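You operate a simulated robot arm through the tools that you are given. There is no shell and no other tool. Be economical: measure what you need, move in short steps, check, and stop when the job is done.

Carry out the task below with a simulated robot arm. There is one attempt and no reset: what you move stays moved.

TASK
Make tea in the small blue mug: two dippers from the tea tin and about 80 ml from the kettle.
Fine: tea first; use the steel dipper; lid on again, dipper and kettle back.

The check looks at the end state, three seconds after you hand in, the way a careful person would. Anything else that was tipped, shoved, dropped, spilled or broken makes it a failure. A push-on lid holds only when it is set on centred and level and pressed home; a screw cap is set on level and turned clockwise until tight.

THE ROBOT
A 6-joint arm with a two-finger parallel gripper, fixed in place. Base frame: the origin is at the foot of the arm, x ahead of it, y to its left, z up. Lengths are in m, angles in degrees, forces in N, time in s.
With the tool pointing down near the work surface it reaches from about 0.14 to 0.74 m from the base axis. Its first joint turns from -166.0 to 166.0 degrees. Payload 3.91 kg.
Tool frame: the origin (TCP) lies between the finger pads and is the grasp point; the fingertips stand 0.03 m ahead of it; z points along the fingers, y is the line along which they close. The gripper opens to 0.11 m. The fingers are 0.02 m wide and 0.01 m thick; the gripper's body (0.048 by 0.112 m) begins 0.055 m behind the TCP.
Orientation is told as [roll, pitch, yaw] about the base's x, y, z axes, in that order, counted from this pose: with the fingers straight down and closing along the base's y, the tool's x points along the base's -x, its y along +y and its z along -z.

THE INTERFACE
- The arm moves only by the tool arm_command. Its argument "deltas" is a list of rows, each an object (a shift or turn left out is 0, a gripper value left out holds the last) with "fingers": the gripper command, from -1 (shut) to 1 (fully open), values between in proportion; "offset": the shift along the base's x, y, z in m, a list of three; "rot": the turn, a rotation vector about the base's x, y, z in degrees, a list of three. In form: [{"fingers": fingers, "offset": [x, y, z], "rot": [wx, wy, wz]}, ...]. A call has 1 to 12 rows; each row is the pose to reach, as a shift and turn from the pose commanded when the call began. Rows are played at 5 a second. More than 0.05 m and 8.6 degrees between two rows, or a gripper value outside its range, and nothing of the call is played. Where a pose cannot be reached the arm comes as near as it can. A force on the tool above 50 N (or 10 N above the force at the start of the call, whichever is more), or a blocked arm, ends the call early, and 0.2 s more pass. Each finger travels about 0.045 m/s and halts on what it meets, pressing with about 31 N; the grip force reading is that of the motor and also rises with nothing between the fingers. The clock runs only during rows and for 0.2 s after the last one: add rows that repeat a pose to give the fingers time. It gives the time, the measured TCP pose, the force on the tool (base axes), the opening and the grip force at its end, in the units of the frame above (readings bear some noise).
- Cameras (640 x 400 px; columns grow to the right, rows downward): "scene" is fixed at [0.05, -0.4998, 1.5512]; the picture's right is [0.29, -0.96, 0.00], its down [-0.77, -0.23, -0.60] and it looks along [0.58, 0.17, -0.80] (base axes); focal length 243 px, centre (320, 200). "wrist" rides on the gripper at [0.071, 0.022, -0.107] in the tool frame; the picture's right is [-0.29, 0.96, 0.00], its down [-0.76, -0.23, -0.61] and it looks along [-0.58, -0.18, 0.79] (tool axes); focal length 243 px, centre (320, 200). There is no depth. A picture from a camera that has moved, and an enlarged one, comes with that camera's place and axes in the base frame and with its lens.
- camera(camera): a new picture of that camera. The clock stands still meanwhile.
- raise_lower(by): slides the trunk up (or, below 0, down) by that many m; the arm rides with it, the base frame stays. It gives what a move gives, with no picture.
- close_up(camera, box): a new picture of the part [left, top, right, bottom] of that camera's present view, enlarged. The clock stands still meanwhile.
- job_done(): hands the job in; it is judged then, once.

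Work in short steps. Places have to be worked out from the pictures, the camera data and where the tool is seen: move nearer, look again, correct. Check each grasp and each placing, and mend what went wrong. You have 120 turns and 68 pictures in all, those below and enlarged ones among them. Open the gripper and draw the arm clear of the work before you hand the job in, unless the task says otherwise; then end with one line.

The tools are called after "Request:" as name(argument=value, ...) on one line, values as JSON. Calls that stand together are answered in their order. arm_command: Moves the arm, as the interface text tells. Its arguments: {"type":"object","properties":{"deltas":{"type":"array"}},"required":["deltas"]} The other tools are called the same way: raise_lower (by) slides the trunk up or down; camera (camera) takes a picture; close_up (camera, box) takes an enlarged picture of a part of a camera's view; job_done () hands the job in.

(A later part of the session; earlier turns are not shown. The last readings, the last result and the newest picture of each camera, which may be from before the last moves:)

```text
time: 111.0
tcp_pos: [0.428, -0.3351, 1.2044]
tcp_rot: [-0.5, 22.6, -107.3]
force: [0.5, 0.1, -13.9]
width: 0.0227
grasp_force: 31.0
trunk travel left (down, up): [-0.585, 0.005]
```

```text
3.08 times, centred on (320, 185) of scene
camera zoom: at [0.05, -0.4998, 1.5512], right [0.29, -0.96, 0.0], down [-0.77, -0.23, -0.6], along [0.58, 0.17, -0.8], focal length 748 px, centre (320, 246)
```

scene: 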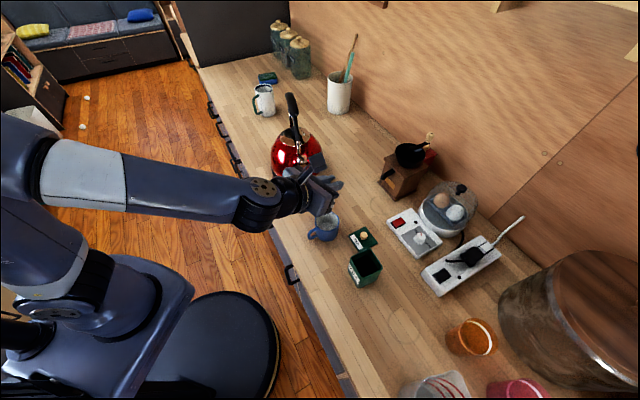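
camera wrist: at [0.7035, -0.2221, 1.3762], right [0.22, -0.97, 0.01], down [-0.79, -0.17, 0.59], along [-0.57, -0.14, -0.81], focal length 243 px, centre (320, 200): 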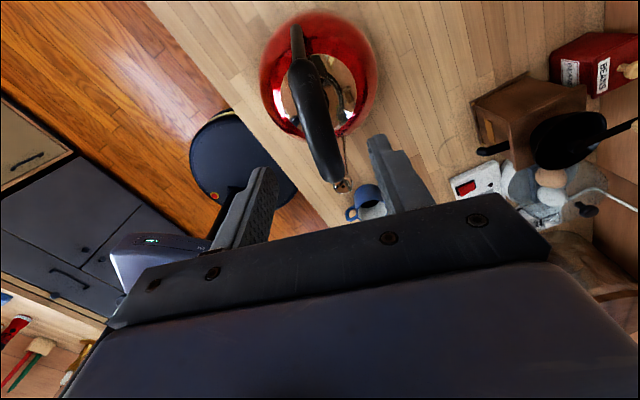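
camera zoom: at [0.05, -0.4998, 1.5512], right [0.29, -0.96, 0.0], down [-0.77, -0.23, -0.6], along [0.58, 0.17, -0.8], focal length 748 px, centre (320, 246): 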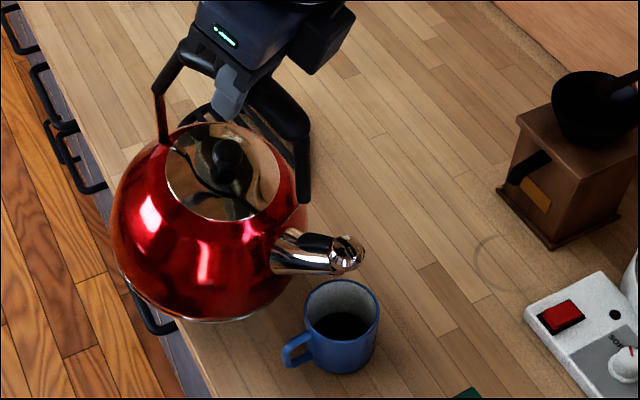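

The tip has crept slightly past centre, so I will draw back about 1 cm. First I take several weight readings as a baseline.

Request:
arm_command(deltas=[{"offset": [0.0015, 0.006, 0]}, {"offset": [0.003, 0.0116, 0]}])

Request:
arm_command(deltas=[{"offset": [0, 0, 0]}])

Request:
arm_command(deltas=[{"offset": [0, 0, 0]}])

Request:
arm_command(deltas=[{"offset": [0, 0, 0]}])

Request:
arm_command(deltas=[{"offset": [0, 0, 0]}])

Request:
arm_command(deltas=[{"offset": [0, 0, 0]}])

Request:
arm_command(deltas=[{"offset": [0, 0, 0]}])

```text
time: 111.6
tcp_pos: [0.4305, -0.3218, 1.2059]
tcp_rot: [-0.5, 22.7, -107.3]
force: [-1.4, 0.2, -13.6]
width: 0.0227
grasp_force: 31.0
trunk travel left (down, up): [-0.585, 0.005]
```

```text
time: 112.0
tcp_pos: [0.4309, -0.3227, 1.2046]
tcp_rot: [-0.6, 22.6, -107.4]
force: [-0.7, -0.4, -13.7]
width: 0.0224
grasp_force: 30.8
trunk travel left (down, up): [-0.585, 0.005]
```

```text
time: 112.4
tcp_pos: [0.4293, -0.3228, 1.2031]
tcp_rot: [-0.4, 22.6, -107.3]
force: [0.6, 0.3, -14.3]
width: 0.0227
grasp_force: 31.0
trunk travel left (down, up): [-0.585, 0.005]
```

```text
time: 112.8
tcp_pos: [0.4299, -0.3233, 1.2037]
tcp_rot: [-0.6, 22.6, -107.5]
force: [0.3, 1.2, -13.9]
width: 0.0227
grasp_force: 30.9
trunk travel left (down, up): [-0.585, 0.005]
```

```text
time: 113.2
tcp_pos: [0.4311, -0.3238, 1.2042]
tcp_rot: [-0.5, 22.6, -107.4]
force: [-0.3, -0.1, -13.1]
width: 0.0226
grasp_force: 31.0
trunk travel left (down, up): [-0.585, 0.005]
```

```text
time: 113.6
tcp_pos: [0.4303, -0.3224, 1.2035]
tcp_rot: [-0.5, 22.6, -107.4]
force: [-0.7, 0.1, -14.2]
width: 0.0225
grasp_force: 31.0
trunk travel left (down, up): [-0.585, 0.005]
```

```text
time: 114.0
tcp_pos: [0.43, -0.3231, 1.2043]
tcp_rot: [-0.4, 22.6, -107.3]
force: [0.4, -0.2, -14.1]
width: 0.0228
grasp_force: 31.3
trunk travel left (down, up): [-0.585, 0.005]
```

The baseline weight is about 13.8 N. I tilt on to 27° and look.

Request:
arm_command(deltas=[{"offset": [-0.0014, -0.0053, -0.002], "rot": [1.93, -0.52, 0]}, {"offset": [-0.0028, -0.0106, -0.004], "rot": [3.86, -1.04, 0]}, {"offset": [-0.0035, -0.0133, -0.005], "rot": [4.83, -1.3, 0]}, {"offset": [-0.0035, -0.0133, -0.005], "rot": [4.83, -1.3, 0]}])

Request:
close_up(camera="scene", box=[280, 160, 380, 250])

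```text
time: 115.0
tcp_pos: [0.427, -0.3364, 1.1996]
tcp_rot: [-0.7, 27.5, -107.3]
force: [-0.2, -0.7, -14.6]
width: 0.0229
grasp_force: 30.8
trunk travel left (down, up): [-0.585, 0.005]
```

```text
4.44 times, centred on (330, 205) of scene
camera zoom: at [0.05, -0.4998, 1.5512], right [0.29, -0.96, 0.0], down [-0.77, -0.23, -0.6], along [0.58, 0.17, -0.8], focal length 1080 px, centre (276, 178)
```

zoom: 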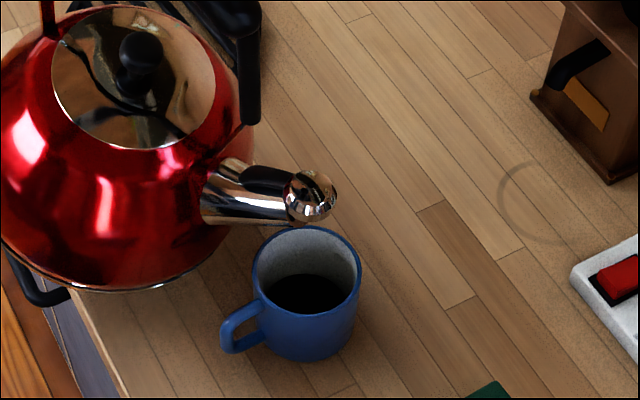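

Still no water. The tip is over the mug centre, and I want it about 1 cm further back, so I tilt to 31° without advancing.

Request:
arm_command(deltas=[{"offset": [0.001, 0.003, 0], "rot": [0.97, -0.26, 0]}, {"offset": [0.001, 0.003, -0.001], "rot": [1.93, -0.52, 0]}, {"offset": [0, 0.001, -0.002], "rot": [2.9, -0.78, 0]}, {"offset": [0, 0.0, -0.003], "rot": [3.86, -1.04, 0]}, {"offset": [0, 0.0, -0.003], "rot": [3.86, -1.04, 0]}])

Request:
arm_command(deltas=[{"offset": [0, 0, 0]}])

Request:
arm_command(deltas=[{"offset": [0, 0, 0]}])

Request:
arm_command(deltas=[{"offset": [0, 0, 0]}])

Request:
close_up(camera="scene", box=[280, 160, 380, 250])

```text
time: 116.2
tcp_pos: [0.4256, -0.3363, 1.1962]
tcp_rot: [-0.9, 31.6, -107.6]
force: [-1.0, -1.1, -14.7]
width: 0.0226
grasp_force: 30.9
trunk travel left (down, up): [-0.585, 0.005]
```

```text
time: 116.6
tcp_pos: [0.4258, -0.3368, 1.196]
tcp_rot: [-0.9, 31.6, -107.5]
force: [-0.6, 0.3, -13.1]
width: 0.0229
grasp_force: 31.1
trunk travel left (down, up): [-0.585, 0.005]
```

```text
time: 117.0
tcp_pos: [0.427, -0.3374, 1.1962]
tcp_rot: [-0.8, 31.6, -107.5]
force: [-0.8, 0.5, -14.0]
width: 0.0225
grasp_force: 30.9
trunk travel left (down, up): [-0.585, 0.005]
```

```text
time: 117.4
tcp_pos: [0.4265, -0.3361, 1.1955]
tcp_rot: [-0.8, 31.6, -107.6]
force: [0.1, 0.2, -14.0]
width: 0.0228
grasp_force: 31.3
trunk travel left (down, up): [-0.585, 0.005]
```

```text
4.44 times, centred on (330, 205) of scene
camera zoom: at [0.05, -0.4998, 1.5512], right [0.29, -0.96, 0.0], down [-0.77, -0.23, -0.6], along [0.58, 0.17, -0.8], focal length 1080 px, centre (276, 178)
```

zoom: 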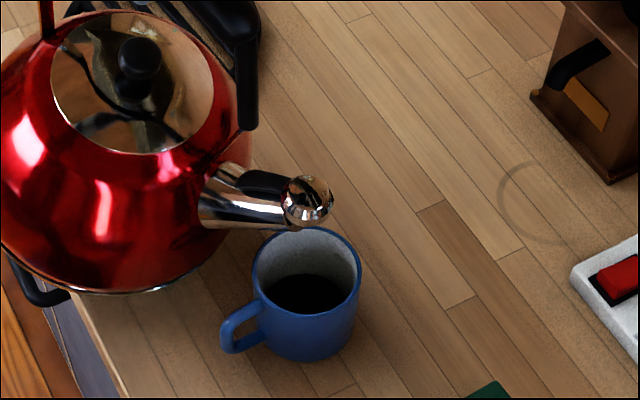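

From the picture the kettle's body is only about 15° tilted while the tool is at 31°, so it pivots in the grip under its own weight. Gripping at the rear corner of the handle would let its weight help the tilt and give a longer pad contact. I bring it back level (tool at about 17°) and set it on its trivet to regrip.

Request:
arm_command(deltas=[{"offset": [0.002, 0.006, 0.012], "rot": [-3.5, 0.94, 0]}, {"offset": [0.005, 0.017, 0.026], "rot": [-7, 1.88, 0]}, {"offset": [0.009, 0.03, 0.04], "rot": [-10.5, 2.82, 0]}, {"offset": [0.013, 0.042, 0.05], "rot": [-14.1, 3.78, 0]}, {"offset": [0.0165, 0.053, 0.052], "rot": [-14.1, 3.78, 0]}, {"offset": [0.0165, 0.053, 0.052], "rot": [-14.1, 3.78, 0]}])

Request:
arm_command(deltas=[{"offset": [0.018, 0.004, 0], "rot": [0, 0, -4]}, {"offset": [0.036, 0.008, 0], "rot": [0, 0, -8]}, {"offset": [0.054, 0.012, 0], "rot": [0, 0, -12]}, {"offset": [0.072, 0.016, 0], "rot": [0, 0, -16]}, {"offset": [0.09, 0.02, 0], "rot": [0, 0, -20]}, {"offset": [0.108, 0.024, 0], "rot": [0, 0, -25]}, {"offset": [0.126, 0.028, 0], "rot": [0, 0, -30]}, {"offset": [0.144, 0.032, 0], "rot": [0, 0, -35]}, {"offset": [0.162, 0.036, 0], "rot": [0, 0, -39]}, {"offset": [0.178, 0.039, 0], "rot": [0, 0, -42]}, {"offset": [0.186, 0.0415, 0], "rot": [0, 0, -42.8]}, {"offset": [0.186, 0.0415, 0], "rot": [0, 0, -42.8]}])

```text
time: 118.8
tcp_pos: [0.444, -0.2831, 1.2488]
tcp_rot: [-0.3, 17.0, -107.3]
force: [-0.1, 0.6, -14.0]
width: 0.0227
grasp_force: 30.8
trunk travel left (down, up): [-0.585, 0.005]
```

```text
time: 121.4
tcp_pos: [0.6296, -0.2411, 1.2466]
tcp_rot: [-0.4, 17.0, -150.1]
force: [0.0, 0.1, -14.8]
width: 0.0227
grasp_force: 31.4
trunk travel left (down, up): [-0.585, 0.005]
```

I lower it over the trivet in gentle steps, watching the force.

Request:
arm_command(deltas=[{"offset": [-0.001, 0, -0.02]}, {"offset": [-0.001, 0, -0.04]}, {"offset": [-0.001, 0, -0.055]}, {"offset": [-0.001, 0, -0.061]}, {"offset": [-0.001, 0, -0.061]}])

Request:
close_up(camera="scene", box=[240, 80, 380, 220])

```text
time: 122.6
tcp_pos: [0.628, -0.2416, 1.1871]
tcp_rot: [-0.2, 17.0, -150.1]
force: [0.5, 0.0, -7.6]
width: 0.0229
grasp_force: 31.1
trunk travel left (down, up): [-0.585, 0.005]
```

```text
2.86 times, centred on (310, 150) of scene
camera zoom: at [0.05, -0.4998, 1.5512], right [0.29, -0.96, 0.0], down [-0.77, -0.23, -0.6], along [0.58, 0.17, -0.8], focal length 694 px, centre (349, 343)
```

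zoom: 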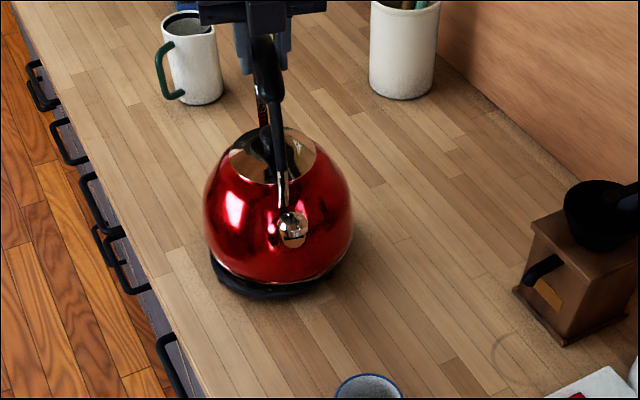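

One edge is already bearing (weight down to 7.6 N). I lower the rest so it settles level on the trivet.

Request:
arm_command(deltas=[{"offset": [0, 0, -0.004]}, {"offset": [0, 0, -0.007]}, {"offset": [0, 0, -0.01]}, {"offset": [0, 0, -0.01]}])

```text
time: 123.6
tcp_pos: [0.6271, -0.24, 1.1784]
tcp_rot: [0.0, 16.9, -150.0]
force: [4.9, 5.7, 21.9]
width: 0.022
grasp_force: 31.3
trunk travel left (down, up): [-0.585, 0.005]
```

It is seated. I open the fingers and rise off the bar, levelling the tool as I go.

Request:
arm_command(deltas=[{"fingers": -0.8, "offset": [0, 0, 0.002]}, {"fingers": -0.4, "offset": [0, 0, 0.002]}, {"fingers": 0.1, "offset": [0, 0, 0.002]}, {"fingers": 0.1, "offset": [0, 0, 0.002]}, {"fingers": 0.1, "offset": [0, 0, 0.002]}, {"fingers": 0.1, "offset": [-0.008, -0.005, 0.025]}, {"fingers": 0.1, "offset": [-0.015, -0.009, 0.05]}, {"fingers": 0.1, "offset": [-0.015, -0.009, 0.065]}])

```text
time: 125.4
tcp_pos: [0.6132, -0.2508, 1.2434]
tcp_rot: [-0.3, 17.0, -150.1]
force: [0.5, 0.0, -0.5]
width: 0.0602
grasp_force: 0.0
trunk travel left (down, up): [-0.585, 0.005]
```

Plan: take the rear upright of the handle from the side, with the fingers closing fore-and-aft. The kettle's weight then helps it tip and the pads resist rotation. I back off to the near side and re-orient the tool.

Request:
arm_command(deltas=[{"offset": [-0.004, 0.03, 0.015], "rot": [-2.5, 4.3, 0]}, {"offset": [-0.008, 0.065, 0.02], "rot": [-5.5, 9.5, 0]}, {"offset": [-0.013, 0.1, 0.02], "rot": [-8.5, 14.7, 0]}, {"offset": [-0.013, 0.12, 0.02], "rot": [-8.5, 14.7, 0]}, {"offset": [-0.013, 0.12, 0.02], "rot": [-8.5, 14.7, 0]}])

Request:
arm_command(deltas=[{"rot": [0, 0, 8.4]}, {"rot": [0, 0, 16.8]}, {"rot": [0, 0, 25.2]}, {"rot": [0, 0, 33.6]}, {"rot": [0, 0, 42]}, {"rot": [0, 0, 50.4]}, {"rot": [0, 0, 58.8]}, {"rot": [0, 0, 67.2]}, {"rot": [0, 0, 75.6]}, {"rot": [0, 0, 84]}, {"rot": [0, 0, 92]}, {"rot": [0, 0, 92]}])

Request:
arm_command(deltas=[{"rot": [-7, -4.4, 0]}, {"rot": [-14, -8.8, 0]}, {"rot": [-21, -13.2, 0]}, {"rot": [-28, -17.6, 0]}, {"rot": [-35, -22, 0]}, {"rot": [-42.4, -26.5, 0]}, {"rot": [-42.4, -26.5, 0]}])

```text
time: 126.6
tcp_pos: [0.5999, -0.1301, 1.2627]
tcp_rot: [-0.4, 0.0, -150.0]
force: [0.2, -0.6, -0.1]
width: 0.0603
grasp_force: 0.1
trunk travel left (down, up): [-0.585, 0.005]
```

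```text
time: 129.2
tcp_pos: [0.5998, -0.13, 1.2622]
tcp_rot: [-0.2, 0.0, -57.9]
force: [-0.1, 0.5, -0.3]
width: 0.0608
grasp_force: 0.1
trunk travel left (down, up): [-0.585, 0.005]
```

```text
refused: row 6 steps farther than a row can; nothing moved
```

Request:
arm_command(deltas=[{"rot": [-6, -3.8, 0]}, {"rot": [-12, -7.6, 0]}, {"offset": [0.005, 0.005, -0.01], "rot": [-18, -11.3, 0]}, {"offset": [0.01, 0.005, -0.02], "rot": [-24, -15, 0]}, {"offset": [0.015, 0.005, -0.035], "rot": [-30, -18.8, 0]}, {"offset": [0.025, 0.005, -0.05], "rot": [-36, -22.5, 0]}, {"offset": [0.036, 0.005, -0.07], "rot": [-42.4, -26.5, 0]}, {"offset": [0.036, 0.005, -0.07], "rot": [-42.4, -26.5, 0]}])

Request:
camera(camera="wrist")

```text
time: 131.0
tcp_pos: [0.6354, -0.1246, 1.1918]
tcp_rot: [-0.1, -50.2, -58.2]
force: [-0.6, -0.3, -0.2]
width: 0.0605
grasp_force: 0.1
trunk travel left (down, up): [-0.585, 0.005]
```

```text
4 pictures are left
camera wrist: at [0.5858, -0.003, 1.2071], right [0.91, 0.35, 0.22], down [-0.18, -0.14, 0.97], along [0.37, -0.93, -0.06], focal length 243 px, centre (320, 200)
```

wrist: 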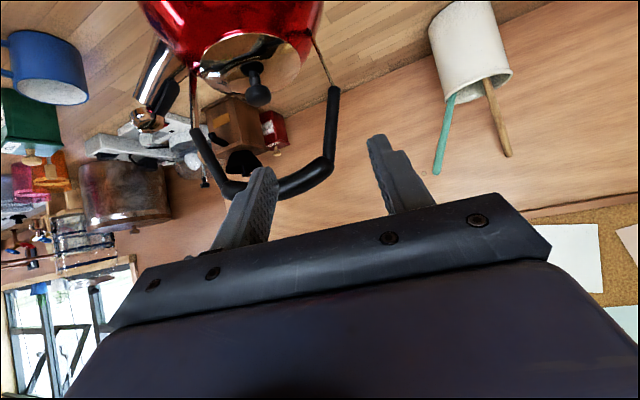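

A clear side view: the rear upright runs from (0.683, -0.208, 1.158) to (0.702, -0.197, 1.096). I shift 1 cm back, slide in along the tool axis to its middle, and close.

Request:
arm_command(deltas=[{"fingers": 0.1, "offset": [0.0105, 0.0017, 0.004]}, {"fingers": 0.1, "offset": [0.0205, -0.0145, -0.012]}, {"fingers": 0.1, "offset": [0.0325, -0.034, -0.031]}, {"fingers": 0.1, "offset": [0.0447, -0.0536, -0.051]}, {"fingers": 0.1, "offset": [0.053, -0.067, -0.064]}, {"fingers": 0.1, "offset": [0.0592, -0.0767, -0.0735]}, {"fingers": 0.1, "offset": [0.0592, -0.0767, -0.0735]}])

Request:
arm_command(deltas=[{"fingers": -0.2}, {"fingers": -0.5}, {"fingers": -0.8}, {"fingers": -1}, {"fingers": -1}])

```text
time: 132.6
tcp_pos: [0.6958, -0.2015, 1.1188]
tcp_rot: [-0.1, -50.0, -58.1]
force: [-0.3, 0.6, 0.9]
width: 0.0604
grasp_force: 0.1
trunk travel left (down, up): [-0.585, 0.005]
```

```text
time: 133.8
tcp_pos: [0.6956, -0.2011, 1.1199]
tcp_rot: [0.0, -50.0, -58.3]
force: [2.7, -0.1, -0.3]
width: 0.0207
grasp_force: 31.6
trunk travel left (down, up): [-0.585, 0.005]
```

The upright is held (21 mm). I lift slowly.

Request:
arm_command(deltas=[{"offset": [0, 0, 0.004]}, {"offset": [0, 0, 0.01]}, {"offset": [0, 0, 0.018]}, {"offset": [0, 0, 0.028]}, {"offset": [0, 0, 0.04]}, {"offset": [0, 0, 0.055]}, {"offset": [0, 0, 0.055]}])

Request:
close_up(camera="scene", box=[220, 70, 400, 240])

```text
time: 135.4
tcp_pos: [0.6959, -0.2012, 1.1717]
tcp_rot: [-0.2, -49.8, -58.0]
force: [-0.1, -0.6, -14.0]
width: 0.0192
grasp_force: 30.7
trunk travel left (down, up): [-0.585, 0.005]
```

```text
2.35 times, centred on (310, 155) of scene
camera zoom: at [0.05, -0.4998, 1.5512], right [0.29, -0.96, 0.0], down [-0.77, -0.23, -0.6], along [0.58, 0.17, -0.8], focal length 572 px, centre (344, 306)
```

zoom: 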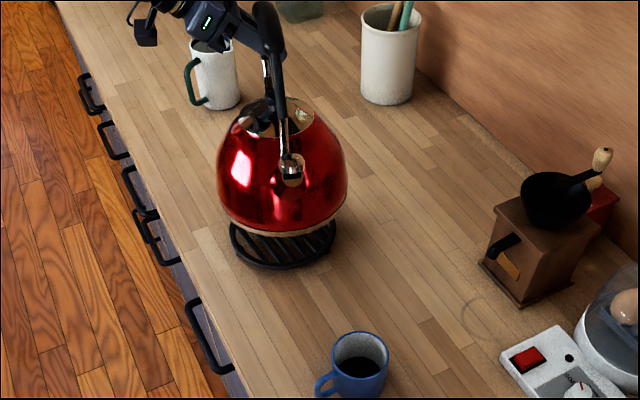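

The kettle is lifted, about level, and weighs 14 N. I carry it to the mug, turning the spout to azimuth 250°.

Request:
arm_command(deltas=[{"offset": [-0.008, -0.001, 0.012], "rot": [0, 0, 1]}, {"offset": [-0.025, -0.003, 0.026], "rot": [0, 0, 4]}, {"offset": [-0.045, -0.005, 0.03], "rot": [0, 0, 8]}, {"offset": [-0.067, -0.007, 0.03], "rot": [0, 0, 12]}, {"offset": [-0.09, -0.009, 0.03], "rot": [0, 0, 16]}, {"offset": [-0.113, -0.012, 0.03], "rot": [0, 0, 20]}, {"offset": [-0.136, -0.014, 0.03], "rot": [0, 0, 25]}, {"offset": [-0.159, -0.017, 0.03], "rot": [0, 0, 30]}, {"offset": [-0.182, -0.019, 0.03], "rot": [0, 0, 35]}, {"offset": [-0.203, -0.021, 0.03], "rot": [0, 0, 39]}, {"offset": [-0.218, -0.023, 0.03], "rot": [0, 0, 41]}, {"offset": [-0.218, -0.023, 0.03], "rot": [0, 0, 41]}])

Request:
arm_command(deltas=[{"offset": [0, 0, 0]}, {"offset": [0, 0, 0]}])

```text
time: 138.0
tcp_pos: [0.4779, -0.2251, 1.2029]
tcp_rot: [-0.1, -49.9, -17.2]
force: [0.8, 0.4, -13.6]
width: 0.0186
grasp_force: 31.1
trunk travel left (down, up): [-0.585, 0.005]
```

```text
time: 138.6
tcp_pos: [0.4777, -0.2253, 1.204]
tcp_rot: [0.0, -49.9, -17.1]
force: [-0.7, 0.6, -14.7]
width: 0.0187
grasp_force: 31.3
trunk travel left (down, up): [-0.585, 0.005]
```

I tilt to 25°, keeping the spout tip in place, and take a calibration picture.

Request:
arm_command(deltas=[{"offset": [-0.0025, -0.0068, -0.003], "rot": [5.64, -2.05, 0]}, {"offset": [-0.0056, -0.0154, -0.006], "rot": [11.28, -4.1, 0]}, {"offset": [-0.0094, -0.0259, -0.01], "rot": [16.9, -6.16, 0]}, {"offset": [-0.0146, -0.0402, -0.014], "rot": [23.5, -8.55, 0]}, {"offset": [-0.0146, -0.0402, -0.014], "rot": [23.5, -8.55, 0]}])

Request:
close_up(camera="scene", box=[240, 110, 400, 250])

```text
time: 139.8
tcp_pos: [0.462, -0.2651, 1.1901]
tcp_rot: [36.6, -45.1, -44.6]
force: [0.9, -0.6, -14.3]
width: 0.0119
grasp_force: 31.1
trunk travel left (down, up): [-0.585, 0.005]
```

```text
2.86 times, centred on (320, 180) of scene
camera zoom: at [0.05, -0.4998, 1.5512], right [0.29, -0.96, 0.0], down [-0.77, -0.23, -0.6], along [0.58, 0.17, -0.8], focal length 694 px, centre (320, 257)
```

zoom: 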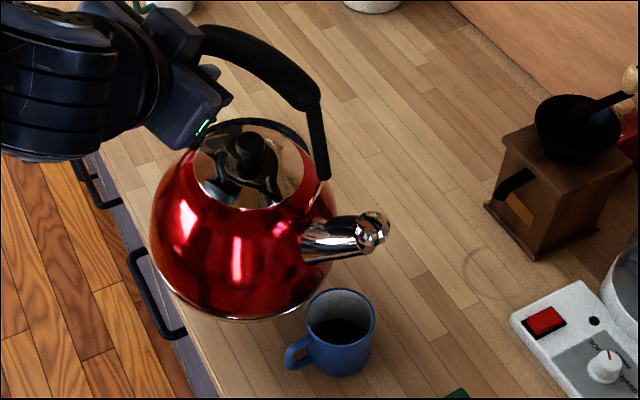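

The kettle is now about 14° tilted: the upright turned flush in the pads, and the width dropped to 12 mm. Its tip is near (0.425, -0.437), too far forward. I shift back over the mug first, then tilt another 11°.

Request:
arm_command(deltas=[{"offset": [-0.005, 0.012, 0]}, {"offset": [-0.01, 0.025, 0]}, {"offset": [-0.0135, 0.035, 0]}, {"offset": [-0.0152, 0.0268, -0.001], "rot": [3.6, -0.77, 0]}, {"offset": [-0.0168, 0.0192, -0.002], "rot": [7.2, -1.53, 0]}, {"offset": [-0.0182, 0.0127, -0.002], "rot": [10.76, -2.29, 0]}, {"offset": [-0.0182, 0.0127, -0.002], "rot": [10.76, -2.29, 0]}])

Request:
arm_command(deltas=[{"offset": [0, 0, 0]}])

Request:
arm_command(deltas=[{"offset": [0, 0, 0]}])

Request:
arm_command(deltas=[{"offset": [0, 0, 0]}])

Request:
arm_command(deltas=[{"offset": [0, 0, 0]}])

Request:
close_up(camera="scene", box=[240, 110, 400, 250])

```text
time: 141.4
tcp_pos: [0.4464, -0.2534, 1.1882]
tcp_rot: [48.5, -38.4, -52.5]
force: [-0.7, -0.4, -14.1]
width: 0.0117
grasp_force: 30.9
trunk travel left (down, up): [-0.585, 0.005]
```

```text
time: 141.8
tcp_pos: [0.4442, -0.2528, 1.1879]
tcp_rot: [48.5, -38.4, -52.5]
force: [0.4, -0.2, -15.1]
width: 0.0116
grasp_force: 31.3
trunk travel left (down, up): [-0.585, 0.005]
```

```text
time: 142.2
tcp_pos: [0.4447, -0.253, 1.1878]
tcp_rot: [48.4, -38.4, -52.4]
force: [0.7, -0.6, -13.1]
width: 0.0116
grasp_force: 31.3
trunk travel left (down, up): [-0.585, 0.005]
```

```text
time: 142.6
tcp_pos: [0.4452, -0.2535, 1.1866]
tcp_rot: [48.4, -38.4, -52.6]
force: [0.3, 0.0, -13.4]
width: 0.0118
grasp_force: 30.8
trunk travel left (down, up): [-0.585, 0.005]
```

```text
time: 143.0
tcp_pos: [0.4435, -0.2519, 1.1871]
tcp_rot: [48.4, -38.4, -52.5]
force: [0.5, -0.5, -14.2]
width: 0.012
grasp_force: 31.2
trunk travel left (down, up): [-0.585, 0.005]
```

```text
2.86 times, centred on (320, 180) of scene
camera zoom: at [0.05, -0.4998, 1.5512], right [0.29, -0.96, 0.0], down [-0.77, -0.23, -0.6], along [0.58, 0.17, -0.8], focal length 694 px, centre (320, 257)
```

zoom: 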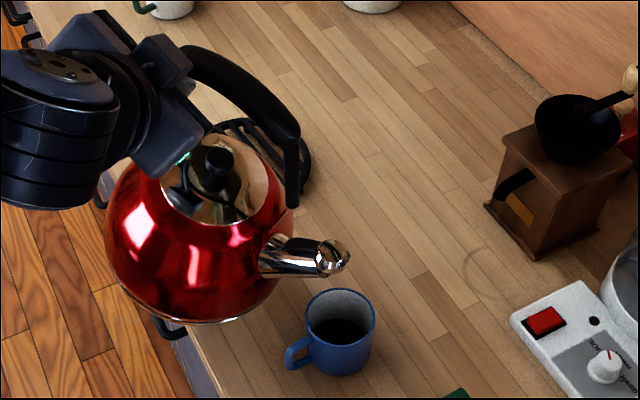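

Now it tracks: the kettle is at about 23° and the tip is at (0.407, -0.405), just behind the mug centre, which is well placed. I continue by 6° and sample the weight.

Request:
arm_command(deltas=[{"offset": [-0.0012, -0.0047, 0], "rot": [1.94, -0.48, 0]}, {"offset": [-0.0024, -0.0094, 0], "rot": [3.88, -0.96, 0]}, {"offset": [-0.0035, -0.0141, 0], "rot": [5.82, -1.45, 0]}, {"offset": [-0.0035, -0.0141, 0], "rot": [5.82, -1.45, 0]}])

Request:
arm_command(deltas=[{"offset": [0, 0, 0]}])

Request:
arm_command(deltas=[{"offset": [0, 0, 0]}])

Request:
arm_command(deltas=[{"offset": [0, 0, 0]}])

Request:
arm_command(deltas=[{"offset": [0, 0, 0]}])

Request:
arm_command(deltas=[{"offset": [0, 0, 0]}])

Request:
arm_command(deltas=[{"offset": [0, 0, 0]}])

```text
time: 144.0
tcp_pos: [0.441, -0.2682, 1.1886]
tcp_rot: [54.1, -34.5, -55.9]
force: [-0.2, -0.7, -13.6]
width: 0.0118
grasp_force: 31.1
trunk travel left (down, up): [-0.585, 0.005]
```

```text
time: 144.4
tcp_pos: [0.4412, -0.2669, 1.1874]
tcp_rot: [54.0, -34.4, -55.9]
force: [0.1, -0.3, -14.5]
width: 0.0118
grasp_force: 31.0
trunk travel left (down, up): [-0.585, 0.005]
```

```text
time: 144.8
tcp_pos: [0.4418, -0.2675, 1.1885]
tcp_rot: [54.1, -34.5, -56.0]
force: [0.1, -0.8, -13.8]
width: 0.0118
grasp_force: 31.0
trunk travel left (down, up): [-0.585, 0.005]
```

```text
time: 145.2
tcp_pos: [0.4417, -0.2665, 1.1886]
tcp_rot: [54.1, -34.7, -55.9]
force: [0.3, 0.4, -13.7]
width: 0.0118
grasp_force: 30.9
trunk travel left (down, up): [-0.585, 0.005]
```

```text
time: 145.6
tcp_pos: [0.4415, -0.2681, 1.1879]
tcp_rot: [54.0, -34.5, -55.9]
force: [0.2, -0.7, -13.2]
width: 0.0117
grasp_force: 30.2
trunk travel left (down, up): [-0.585, 0.005]
```

```text
time: 146.0
tcp_pos: [0.4415, -0.2669, 1.1889]
tcp_rot: [54.1, -34.5, -55.9]
force: [0.3, 0.2, -14.5]
width: 0.0119
grasp_force: 30.8
trunk travel left (down, up): [-0.585, 0.005]
```

```text
time: 146.4
tcp_pos: [0.4406, -0.2672, 1.1885]
tcp_rot: [54.1, -34.5, -55.9]
force: [-0.2, -0.1, -12.9]
width: 0.0118
grasp_force: 30.5
trunk travel left (down, up): [-0.585, 0.005]
```

Mean 13.74 N against a baseline of about 13.95 N, which is within noise. I tilt another 2.5° and sample again.

Request:
arm_command(deltas=[{"offset": [-0.0008, -0.003, 0], "rot": [1.2, -0.3, 0]}, {"offset": [-0.0015, -0.0062, 0], "rot": [2.43, -0.6, 0]}, {"offset": [-0.0015, -0.0062, 0], "rot": [2.43, -0.6, 0]}])

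Request:
arm_command(deltas=[{"offset": [0, 0, 0]}])

Request:
arm_command(deltas=[{"offset": [0, 0, 0]}])

Request:
arm_command(deltas=[{"offset": [0, 0, 0]}])

Request:
arm_command(deltas=[{"offset": [0, 0, 0]}])

Request:
arm_command(deltas=[{"offset": [0, 0, 0]}])

Request:
arm_command(deltas=[{"offset": [0, 0, 0]}])

Request:
arm_command(deltas=[{"offset": [0, 0, 0]}])

```text
time: 147.2
tcp_pos: [0.4387, -0.2732, 1.1877]
tcp_rot: [56.3, -32.9, -57.1]
force: [-0.8, 0.5, -14.0]
width: 0.0117
grasp_force: 30.8
trunk travel left (down, up): [-0.585, 0.005]
```

```text
time: 147.6
tcp_pos: [0.4401, -0.2733, 1.1881]
tcp_rot: [56.3, -32.9, -57.1]
force: [0.5, -1.0, -13.4]
width: 0.0116
grasp_force: 30.9
trunk travel left (down, up): [-0.585, 0.005]
```

```text
time: 148.0
tcp_pos: [0.4401, -0.2732, 1.1875]
tcp_rot: [56.3, -33.0, -57.1]
force: [0.4, -0.5, -13.5]
width: 0.0119
grasp_force: 31.8
trunk travel left (down, up): [-0.585, 0.005]
```

```text
time: 148.4
tcp_pos: [0.4397, -0.273, 1.1887]
tcp_rot: [56.3, -33.0, -57.2]
force: [0.7, 0.0, -14.6]
width: 0.0119
grasp_force: 31.1
trunk travel left (down, up): [-0.585, 0.005]
```

```text
time: 148.8
tcp_pos: [0.4405, -0.2734, 1.1879]
tcp_rot: [56.2, -32.9, -57.1]
force: [0.9, -1.0, -14.9]
width: 0.0121
grasp_force: 30.9
trunk travel left (down, up): [-0.585, 0.005]
```

```text
time: 149.2
tcp_pos: [0.4405, -0.2739, 1.1888]
tcp_rot: [56.4, -32.9, -57.0]
force: [-0.1, 0.4, -14.4]
width: 0.0117
grasp_force: 31.0
trunk travel left (down, up): [-0.585, 0.005]
```

```text
time: 149.6
tcp_pos: [0.4401, -0.2738, 1.1888]
tcp_rot: [56.3, -32.9, -57.1]
force: [-0.2, -0.1, -14.6]
width: 0.0117
grasp_force: 30.4
trunk travel left (down, up): [-0.585, 0.005]
```

```text
time: 150.0
tcp_pos: [0.4394, -0.2743, 1.1882]
tcp_rot: [56.3, -33.0, -57.1]
force: [0.0, -0.1, -15.0]
width: 0.012
grasp_force: 31.4
trunk travel left (down, up): [-0.585, 0.005]
```

Mean 14.3 N, so no flow yet. I tilt another 3° and sample.

Request:
arm_command(deltas=[{"offset": [-0.001, -0.004, 0], "rot": [1.46, -0.36, 0]}, {"offset": [-0.002, -0.008, -0.001], "rot": [2.91, -0.72, 0]}, {"offset": [-0.002, -0.008, -0.001], "rot": [2.91, -0.72, 0]}])

Request:
arm_command(deltas=[{"offset": [0, 0, 0]}])

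Request:
arm_command(deltas=[{"offset": [0, 0, 0]}])

Request:
arm_command(deltas=[{"offset": [0, 0, 0]}])

Request:
arm_command(deltas=[{"offset": [0, 0, 0]}])

Request:
arm_command(deltas=[{"offset": [0, 0, 0]}])

Request:
arm_command(deltas=[{"offset": [0, 0, 0]}])

```text
time: 150.8
tcp_pos: [0.4373, -0.2805, 1.1873]
tcp_rot: [58.9, -30.8, -58.5]
force: [1.0, -1.1, -15.2]
width: 0.0118
grasp_force: 30.9
trunk travel left (down, up): [-0.585, 0.005]
```

```text
time: 151.2
tcp_pos: [0.4367, -0.2813, 1.1862]
tcp_rot: [58.9, -30.8, -58.5]
force: [0.2, 0.5, -14.4]
width: 0.0119
grasp_force: 31.7
trunk travel left (down, up): [-0.585, 0.005]
```

```text
time: 151.6
tcp_pos: [0.4368, -0.2818, 1.1865]
tcp_rot: [58.9, -30.8, -58.6]
force: [-0.5, -1.0, -13.5]
width: 0.0119
grasp_force: 31.5
trunk travel left (down, up): [-0.585, 0.005]
```

```text
time: 152.0
tcp_pos: [0.4374, -0.2815, 1.1869]
tcp_rot: [58.9, -30.8, -58.5]
force: [0.5, -1.2, -14.0]
width: 0.0118
grasp_force: 30.8
trunk travel left (down, up): [-0.585, 0.005]
```

```text
time: 152.4
tcp_pos: [0.4389, -0.2817, 1.1876]
tcp_rot: [58.9, -30.7, -58.5]
force: [0.2, 0.1, -14.1]
width: 0.0118
grasp_force: 31.1
trunk travel left (down, up): [-0.585, 0.005]
```

```text
time: 152.8
tcp_pos: [0.4373, -0.2819, 1.1864]
tcp_rot: [58.9, -30.8, -58.6]
force: [0.1, -0.6, -13.4]
width: 0.0117
grasp_force: 31.0
trunk travel left (down, up): [-0.585, 0.005]
```

```text
time: 153.2
tcp_pos: [0.4377, -0.2824, 1.1856]
tcp_rot: [58.8, -30.8, -58.4]
force: [0.2, -0.5, -15.0]
width: 0.012
grasp_force: 30.8
trunk travel left (down, up): [-0.585, 0.005]
```

Mean 14.2 N, still no flow at about 35°. Another 3°.

Request:
arm_command(deltas=[{"offset": [-0.001, -0.0042, 0], "rot": [1.46, -0.36, 0]}, {"offset": [-0.002, -0.0085, -0.001], "rot": [2.91, -0.72, 0]}, {"offset": [-0.002, -0.0085, -0.001], "rot": [2.91, -0.72, 0]}])

Request:
arm_command(deltas=[{"offset": [0, 0, 0]}])

Request:
arm_command(deltas=[{"offset": [0, 0, 0]}])

Request:
arm_command(deltas=[{"offset": [0, 0, 0]}])

Request:
arm_command(deltas=[{"offset": [0, 0, 0]}])

Request:
arm_command(deltas=[{"offset": [0, 0, 0]}])

Request:
arm_command(deltas=[{"offset": [0, 0, 0]}])

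```text
time: 154.0
tcp_pos: [0.4357, -0.2896, 1.1846]
tcp_rot: [61.3, -28.6, -59.7]
force: [0.8, -1.0, -14.6]
width: 0.0121
grasp_force: 31.2
trunk travel left (down, up): [-0.585, 0.005]
```

```text
time: 154.4
tcp_pos: [0.4353, -0.2889, 1.1855]
tcp_rot: [61.2, -28.7, -59.7]
force: [0.3, 0.9, -14.2]
width: 0.0119
grasp_force: 31.4
trunk travel left (down, up): [-0.585, 0.005]
```

```text
time: 154.8
tcp_pos: [0.4364, -0.29, 1.1854]
tcp_rot: [61.4, -28.7, -59.7]
force: [-0.7, -0.4, -14.2]
width: 0.0115
grasp_force: 30.7
trunk travel left (down, up): [-0.585, 0.005]
```

```text
time: 155.2
tcp_pos: [0.4362, -0.2892, 1.1863]
tcp_rot: [61.4, -28.7, -59.6]
force: [0.3, -0.2, -13.7]
width: 0.0116
grasp_force: 31.0
trunk travel left (down, up): [-0.585, 0.005]
```

```text
time: 155.6
tcp_pos: [0.4357, -0.2891, 1.1855]
tcp_rot: [61.3, -28.7, -59.6]
force: [-0.9, -0.7, -14.0]
width: 0.0117
grasp_force: 30.5
trunk travel left (down, up): [-0.585, 0.005]
```

```text
time: 156.0
tcp_pos: [0.4353, -0.2897, 1.1854]
tcp_rot: [61.3, -28.6, -59.7]
force: [0.0, 0.3, -13.9]
width: 0.0117
grasp_force: 30.9
trunk travel left (down, up): [-0.585, 0.005]
```

```text
time: 156.4
tcp_pos: [0.4358, -0.2902, 1.1857]
tcp_rot: [61.3, -28.7, -59.8]
force: [0.5, -0.1, -13.9]
width: 0.0116
grasp_force: 30.6
trunk travel left (down, up): [-0.585, 0.005]
```

Mean 14.07 N, no flow. Another 3°.

Request:
arm_command(deltas=[{"offset": [-0.001, -0.0044, 0], "rot": [1.46, -0.36, 0]}, {"offset": [-0.002, -0.0088, -0.001], "rot": [2.91, -0.72, 0]}, {"offset": [-0.002, -0.0088, -0.001], "rot": [2.91, -0.72, 0]}])

Request:
arm_command(deltas=[{"offset": [0, 0, 0]}])

Request:
arm_command(deltas=[{"offset": [0, 0, 0]}])

Request:
arm_command(deltas=[{"offset": [0, 0, 0]}])

Request:
arm_command(deltas=[{"offset": [0, 0, 0]}])

Request:
arm_command(deltas=[{"offset": [0, 0, 0]}])

Request:
arm_command(deltas=[{"offset": [0, 0, 0]}])

```text
time: 157.2
tcp_pos: [0.4335, -0.2984, 1.185]
tcp_rot: [63.7, -26.5, -60.8]
force: [1.0, -0.3, -14.3]
width: 0.0116
grasp_force: 31.2
trunk travel left (down, up): [-0.585, 0.005]
```

```text
time: 157.6
tcp_pos: [0.4352, -0.2984, 1.1839]
tcp_rot: [63.6, -26.4, -60.8]
force: [0.2, -0.2, -13.5]
width: 0.0118
grasp_force: 31.4
trunk travel left (down, up): [-0.585, 0.005]
```

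```text
time: 158.0
tcp_pos: [0.4345, -0.2978, 1.1844]
tcp_rot: [63.6, -26.5, -60.8]
force: [0.2, 0.0, -13.0]
width: 0.0116
grasp_force: 30.8
trunk travel left (down, up): [-0.585, 0.005]
```

```text
time: 158.4
tcp_pos: [0.4351, -0.2982, 1.1843]
tcp_rot: [63.6, -26.4, -60.8]
force: [0.4, 0.5, -13.8]
width: 0.0123
grasp_force: 31.1
trunk travel left (down, up): [-0.585, 0.005]
```

```text
time: 158.8
tcp_pos: [0.4329, -0.2991, 1.1842]
tcp_rot: [63.6, -26.4, -60.8]
force: [0.1, 0.7, -14.0]
width: 0.012
grasp_force: 31.1
trunk travel left (down, up): [-0.585, 0.005]
```

```text
time: 159.2
tcp_pos: [0.4327, -0.299, 1.1854]
tcp_rot: [63.7, -26.5, -60.9]
force: [0.8, 0.3, -13.6]
width: 0.0119
grasp_force: 30.9
trunk travel left (down, up): [-0.585, 0.005]
```

```text
time: 159.6
tcp_pos: [0.4342, -0.2985, 1.1854]
tcp_rot: [63.6, -26.5, -60.8]
force: [0.5, 0.4, -14.3]
width: 0.0116
grasp_force: 30.8
trunk travel left (down, up): [-0.585, 0.005]
```

Mean 13.8 N, perhaps just starting. I take more readings before tilting on.

Request:
arm_command(deltas=[{"offset": [0, 0, 0]}])

Request:
arm_command(deltas=[{"offset": [0, 0, 0]}])

Request:
arm_command(deltas=[{"offset": [0, 0, 0]}])

Request:
arm_command(deltas=[{"offset": [0, 0, 0]}])

Request:
arm_command(deltas=[{"offset": [0, 0, 0]}])

Request:
arm_command(deltas=[{"offset": [0, 0, 0]}])

Request:
arm_command(deltas=[{"offset": [0, 0, 0]}])

Request:
arm_command(deltas=[{"offset": [0, 0, 0]}])

```text
time: 160.0
tcp_pos: [0.4339, -0.2994, 1.1844]
tcp_rot: [63.6, -26.6, -60.7]
force: [0.8, 1.2, -14.4]
width: 0.0118
grasp_force: 30.4
trunk travel left (down, up): [-0.585, 0.005]
```

```text
time: 160.4
tcp_pos: [0.4339, -0.2992, 1.1848]
tcp_rot: [63.6, -26.4, -60.8]
force: [0.3, -0.1, -13.7]
width: 0.0118
grasp_force: 31.1
trunk travel left (down, up): [-0.585, 0.005]
```

```text
time: 160.8
tcp_pos: [0.4342, -0.2988, 1.1842]
tcp_rot: [63.7, -26.5, -60.8]
force: [-0.3, 0.5, -14.4]
width: 0.0119
grasp_force: 30.5
trunk travel left (down, up): [-0.585, 0.005]
```

```text
time: 161.2
tcp_pos: [0.4344, -0.2989, 1.1833]
tcp_rot: [63.6, -26.5, -60.7]
force: [1.2, -0.5, -13.8]
width: 0.0117
grasp_force: 30.6
trunk travel left (down, up): [-0.585, 0.005]
```

```text
time: 161.6
tcp_pos: [0.4345, -0.2994, 1.1841]
tcp_rot: [63.6, -26.6, -60.8]
force: [-0.8, 0.9, -14.3]
width: 0.0119
grasp_force: 30.9
trunk travel left (down, up): [-0.585, 0.005]
```

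```text
time: 162.0
tcp_pos: [0.4344, -0.2973, 1.1844]
tcp_rot: [63.6, -26.5, -60.8]
force: [0.2, 0.0, -14.5]
width: 0.0116
grasp_force: 30.9
trunk travel left (down, up): [-0.585, 0.005]
```

```text
time: 162.4
tcp_pos: [0.4338, -0.2991, 1.1847]
tcp_rot: [63.6, -26.5, -60.9]
force: [0.7, 0.1, -13.6]
width: 0.0117
grasp_force: 30.8
trunk travel left (down, up): [-0.585, 0.005]
```

```text
time: 162.8
tcp_pos: [0.4347, -0.2983, 1.1838]
tcp_rot: [63.6, -26.6, -60.8]
force: [-0.4, -0.2, -13.9]
width: 0.0118
grasp_force: 31.4
trunk travel left (down, up): [-0.585, 0.005]
```

Mean 14.08 N, so still no flow. Another 3° with samples.

Request:
arm_command(deltas=[{"offset": [-0.001, -0.0045, 0], "rot": [1.46, -0.36, 0]}, {"offset": [-0.0021, -0.009, 0], "rot": [2.91, -0.72, 0]}, {"offset": [-0.0021, -0.009, 0], "rot": [2.91, -0.72, 0]}])

Request:
arm_command(deltas=[{"offset": [0, 0, 0]}])

Request:
arm_command(deltas=[{"offset": [0, 0, 0]}])

Request:
arm_command(deltas=[{"offset": [0, 0, 0]}])

Request:
arm_command(deltas=[{"offset": [0, 0, 0]}])

Request:
arm_command(deltas=[{"offset": [0, 0, 0]}])

Request:
arm_command(deltas=[{"offset": [0, 0, 0]}])

Request:
arm_command(deltas=[{"offset": [0, 0, 0]}])

Request:
arm_command(deltas=[{"offset": [0, 0, 0]}])

```text
time: 163.6
tcp_pos: [0.4313, -0.3077, 1.1854]
tcp_rot: [65.9, -24.3, -61.7]
force: [0.0, 0.2, -13.8]
width: 0.0117
grasp_force: 31.0
trunk travel left (down, up): [-0.585, 0.005]
```

```text
time: 164.0
tcp_pos: [0.4317, -0.308, 1.1851]
tcp_rot: [65.9, -24.3, -61.7]
force: [0.3, -0.5, -13.5]
width: 0.0116
grasp_force: 31.0
trunk travel left (down, up): [-0.585, 0.005]
```

```text
time: 164.4
tcp_pos: [0.4315, -0.3083, 1.1846]
tcp_rot: [65.9, -24.3, -61.8]
force: [-0.9, -0.2, -13.8]
width: 0.0119
grasp_force: 30.9
trunk travel left (down, up): [-0.585, 0.005]
```

```text
time: 164.8
tcp_pos: [0.4319, -0.3083, 1.1847]
tcp_rot: [65.9, -24.4, -61.8]
force: [0.8, 0.2, -14.7]
width: 0.0116
grasp_force: 30.9
trunk travel left (down, up): [-0.585, 0.005]
```

```text
time: 165.2
tcp_pos: [0.4315, -0.3079, 1.1848]
tcp_rot: [65.9, -24.3, -61.7]
force: [0.1, 0.1, -13.9]
width: 0.0121
grasp_force: 30.8
trunk travel left (down, up): [-0.585, 0.005]
```

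```text
time: 165.6
tcp_pos: [0.4321, -0.3082, 1.1851]
tcp_rot: [65.9, -24.3, -61.7]
force: [0.2, 0.1, -14.2]
width: 0.0118
grasp_force: 30.6
trunk travel left (down, up): [-0.585, 0.005]
```

```text
time: 166.0
tcp_pos: [0.4314, -0.3078, 1.186]
tcp_rot: [65.9, -24.3, -61.6]
force: [0.9, -0.3, -14.4]
width: 0.0115
grasp_force: 31.0
trunk travel left (down, up): [-0.585, 0.005]
```

```text
time: 166.4
tcp_pos: [0.4318, -0.3072, 1.1843]
tcp_rot: [65.9, -24.2, -61.6]
force: [0.1, 0.1, -14.1]
width: 0.0117
grasp_force: 31.1
trunk travel left (down, up): [-0.585, 0.005]
```

```text
time: 166.8
tcp_pos: [0.4311, -0.3077, 1.1851]
tcp_rot: [65.9, -24.3, -61.7]
force: [-0.1, -0.1, -13.6]
width: 0.0118
grasp_force: 30.9
trunk travel left (down, up): [-0.585, 0.005]
```

Mean 14.0 N. The width has stayed at 11.8 mm, so the upright is not turning in the pads and the tilt is real. I go on in 3° steps.

Request:
arm_command(deltas=[{"offset": [-0.0011, -0.0045, 0.001], "rot": [1.46, -0.36, 0]}, {"offset": [-0.0022, -0.009, 0.001], "rot": [2.91, -0.72, 0]}, {"offset": [-0.0022, -0.009, 0.001], "rot": [2.91, -0.72, 0]}])

Request:
arm_command(deltas=[{"offset": [0, 0, 0]}])

Request:
arm_command(deltas=[{"offset": [0, 0, 0]}])

Request:
arm_command(deltas=[{"offset": [0, 0, 0]}])

Request:
arm_command(deltas=[{"offset": [0, 0, 0]}])

Request:
arm_command(deltas=[{"offset": [0, 0, 0]}])

Request:
arm_command(deltas=[{"offset": [0, 0, 0]}])

Request:
arm_command(deltas=[{"offset": [0, 0, 0]}])

Request:
arm_command(deltas=[{"offset": [0, 0, 0]}])

```text
time: 167.6
tcp_pos: [0.429, -0.3169, 1.1857]
tcp_rot: [68.1, -22.0, -62.6]
force: [0.0, 0.0, -14.8]
width: 0.0119
grasp_force: 31.4
trunk travel left (down, up): [-0.585, 0.005]
```

```text
time: 168.0
tcp_pos: [0.4297, -0.3166, 1.1862]
tcp_rot: [68.0, -21.9, -62.6]
force: [0.7, -0.1, -14.0]
width: 0.0116
grasp_force: 32.0
trunk travel left (down, up): [-0.585, 0.005]
```

```text
time: 168.4
tcp_pos: [0.4298, -0.3159, 1.1853]
tcp_rot: [67.9, -21.9, -62.6]
force: [0.3, 0.2, -14.7]
width: 0.0121
grasp_force: 31.2
trunk travel left (down, up): [-0.585, 0.005]
```

```text
time: 168.8
tcp_pos: [0.4285, -0.3165, 1.1864]
tcp_rot: [68.1, -22.0, -62.6]
force: [0.7, -0.1, -14.0]
width: 0.0118
grasp_force: 30.4
trunk travel left (down, up): [-0.585, 0.005]
```

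```text
time: 169.2
tcp_pos: [0.4295, -0.317, 1.1851]
tcp_rot: [68.0, -22.1, -62.6]
force: [-0.2, -0.8, -13.7]
width: 0.0118
grasp_force: 30.8
trunk travel left (down, up): [-0.585, 0.005]
```

```text
time: 169.6
tcp_pos: [0.4291, -0.3167, 1.1854]
tcp_rot: [68.0, -22.0, -62.6]
force: [0.1, -0.3, -13.6]
width: 0.0122
grasp_force: 31.4
trunk travel left (down, up): [-0.585, 0.005]
```

```text
time: 170.0
tcp_pos: [0.4295, -0.3158, 1.1868]
tcp_rot: [67.9, -22.0, -62.6]
force: [-0.3, 0.0, -13.8]
width: 0.0118
grasp_force: 30.9
trunk travel left (down, up): [-0.585, 0.005]
```

```text
time: 170.4
tcp_pos: [0.4298, -0.3159, 1.1861]
tcp_rot: [68.0, -22.0, -62.7]
force: [0.3, 0.7, -13.2]
width: 0.0119
grasp_force: 31.4
trunk travel left (down, up): [-0.585, 0.005]
```

```text
time: 170.8
tcp_pos: [0.4298, -0.3157, 1.1867]
tcp_rot: [68.0, -22.0, -62.7]
force: [0.3, -0.3, -13.6]
width: 0.012
grasp_force: 30.7
trunk travel left (down, up): [-0.585, 0.005]
```

The readings trend down (last five about 13.6 N), so water may be flowing. I hold and sample briefly.

Request:
arm_command(deltas=[{"offset": [0, 0, 0]}])

Request:
arm_command(deltas=[{"offset": [0, 0, 0]}])

Request:
arm_command(deltas=[{"offset": [0, 0, 0]}])

Request:
arm_command(deltas=[{"offset": [0, 0, 0]}])

Request:
arm_command(deltas=[{"offset": [0, 0, 0]}])

Request:
arm_command(deltas=[{"offset": [0, 0, 0]}])

```text
time: 171.2
tcp_pos: [0.4295, -0.3155, 1.1863]
tcp_rot: [68.0, -22.0, -62.6]
force: [-0.8, -0.6, -14.1]
width: 0.012
grasp_force: 30.9
trunk travel left (down, up): [-0.585, 0.005]
```

```text
time: 171.6
tcp_pos: [0.4292, -0.3163, 1.1852]
tcp_rot: [68.0, -21.9, -62.6]
force: [0.0, 0.6, -14.9]
width: 0.0116
grasp_force: 30.9
trunk travel left (down, up): [-0.585, 0.005]
```

```text
time: 172.0
tcp_pos: [0.4293, -0.3166, 1.1854]
tcp_rot: [68.1, -22.0, -62.6]
force: [0.7, 0.4, -14.0]
width: 0.0119
grasp_force: 30.7
trunk travel left (down, up): [-0.585, 0.005]
```

```text
time: 172.4
tcp_pos: [0.4294, -0.3159, 1.1861]
tcp_rot: [67.9, -22.0, -62.6]
force: [0.4, -0.1, -13.5]
width: 0.0123
grasp_force: 31.3
trunk travel left (down, up): [-0.585, 0.005]
```

```text
time: 172.8
tcp_pos: [0.4288, -0.3167, 1.1849]
tcp_rot: [68.0, -22.1, -62.5]
force: [0.4, -0.1, -13.6]
width: 0.0118
grasp_force: 30.6
trunk travel left (down, up): [-0.585, 0.005]
```

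```text
time: 173.2
tcp_pos: [0.4292, -0.3162, 1.1853]
tcp_rot: [67.9, -22.0, -62.6]
force: [-0.4, -0.7, -13.2]
width: 0.012
grasp_force: 30.7
trunk travel left (down, up): [-0.585, 0.005]
```

The mean is 13.9 N, so that was noise. Another 3°.

Request:
arm_command(deltas=[{"offset": [-0.0011, -0.0046, 0.001], "rot": [1.46, -0.36, 0]}, {"offset": [-0.0022, -0.0092, 0.002], "rot": [2.91, -0.72, 0]}, {"offset": [-0.0022, -0.0092, 0.002], "rot": [2.91, -0.72, 0]}])

Request:
arm_command(deltas=[{"offset": [0, 0, 0]}])

Request:
arm_command(deltas=[{"offset": [0, 0, 0]}])

Request:
arm_command(deltas=[{"offset": [0, 0, 0]}])

Request:
arm_command(deltas=[{"offset": [0, 0, 0]}])

Request:
arm_command(deltas=[{"offset": [0, 0, 0]}])

Request:
arm_command(deltas=[{"offset": [0, 0, 0]}])

Request:
arm_command(deltas=[{"offset": [0, 0, 0]}])

Request:
arm_command(deltas=[{"offset": [0, 0, 0]}])

```text
time: 174.0
tcp_pos: [0.4283, -0.3251, 1.1888]
tcp_rot: [70.2, -19.7, -63.4]
force: [-0.1, 0.2, -14.6]
width: 0.0119
grasp_force: 31.0
trunk travel left (down, up): [-0.585, 0.005]
```

```text
time: 174.4
tcp_pos: [0.428, -0.3256, 1.1874]
tcp_rot: [70.1, -19.8, -63.3]
force: [-0.6, 0.0, -13.7]
width: 0.0118
grasp_force: 31.0
trunk travel left (down, up): [-0.585, 0.005]
```

```text
time: 174.8
tcp_pos: [0.4272, -0.3268, 1.1874]
tcp_rot: [70.2, -19.8, -63.2]
force: [0.2, 0.2, -13.9]
width: 0.0121
grasp_force: 30.8
trunk travel left (down, up): [-0.585, 0.005]
```

```text
time: 175.2
tcp_pos: [0.4278, -0.326, 1.187]
tcp_rot: [70.2, -19.9, -63.3]
force: [-0.6, -0.2, -13.9]
width: 0.0118
grasp_force: 30.8
trunk travel left (down, up): [-0.585, 0.005]
```

```text
time: 175.6
tcp_pos: [0.4269, -0.3247, 1.1873]
tcp_rot: [70.1, -19.8, -63.2]
force: [-0.8, -1.1, -15.3]
width: 0.0119
grasp_force: 31.2
trunk travel left (down, up): [-0.585, 0.005]
```

```text
time: 176.0
tcp_pos: [0.4261, -0.3254, 1.188]
tcp_rot: [70.1, -19.7, -63.3]
force: [-0.1, 0.0, -13.8]
width: 0.0122
grasp_force: 31.1
trunk travel left (down, up): [-0.585, 0.005]
```

```text
time: 176.4
tcp_pos: [0.4271, -0.3251, 1.1889]
tcp_rot: [70.1, -19.8, -63.4]
force: [0.1, -0.8, -13.8]
width: 0.0121
grasp_force: 31.5
trunk travel left (down, up): [-0.585, 0.005]
```

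```text
time: 176.8
tcp_pos: [0.4272, -0.3259, 1.1869]
tcp_rot: [70.2, -19.8, -63.3]
force: [-0.5, 0.4, -14.1]
width: 0.0122
grasp_force: 30.6
trunk travel left (down, up): [-0.585, 0.005]
```

```text
time: 177.2
tcp_pos: [0.4273, -0.3265, 1.1873]
tcp_rot: [70.1, -19.8, -63.3]
force: [0.1, 0.4, -13.6]
width: 0.0121
grasp_force: 31.2
trunk travel left (down, up): [-0.585, 0.005]
```

Mean 14.08 N. I should be near 50°. Before any water comes, I use the last picture to confirm the spout is truly over the mug.

Request:
close_up(camera="scene", box=[240, 110, 400, 250])

```text
2.86 times, centred on (320, 180) of scene
camera zoom: at [0.05, -0.4998, 1.5512], right [0.29, -0.96, 0.0], down [-0.77, -0.23, -0.6], along [0.58, 0.17, -0.8], focal length 694 px, centre (320, 257)
```

zoom: 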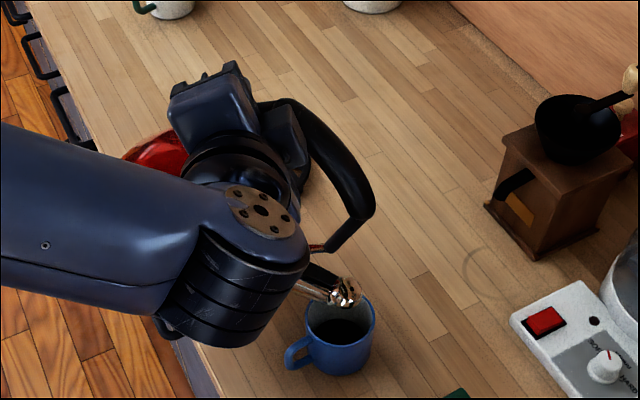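

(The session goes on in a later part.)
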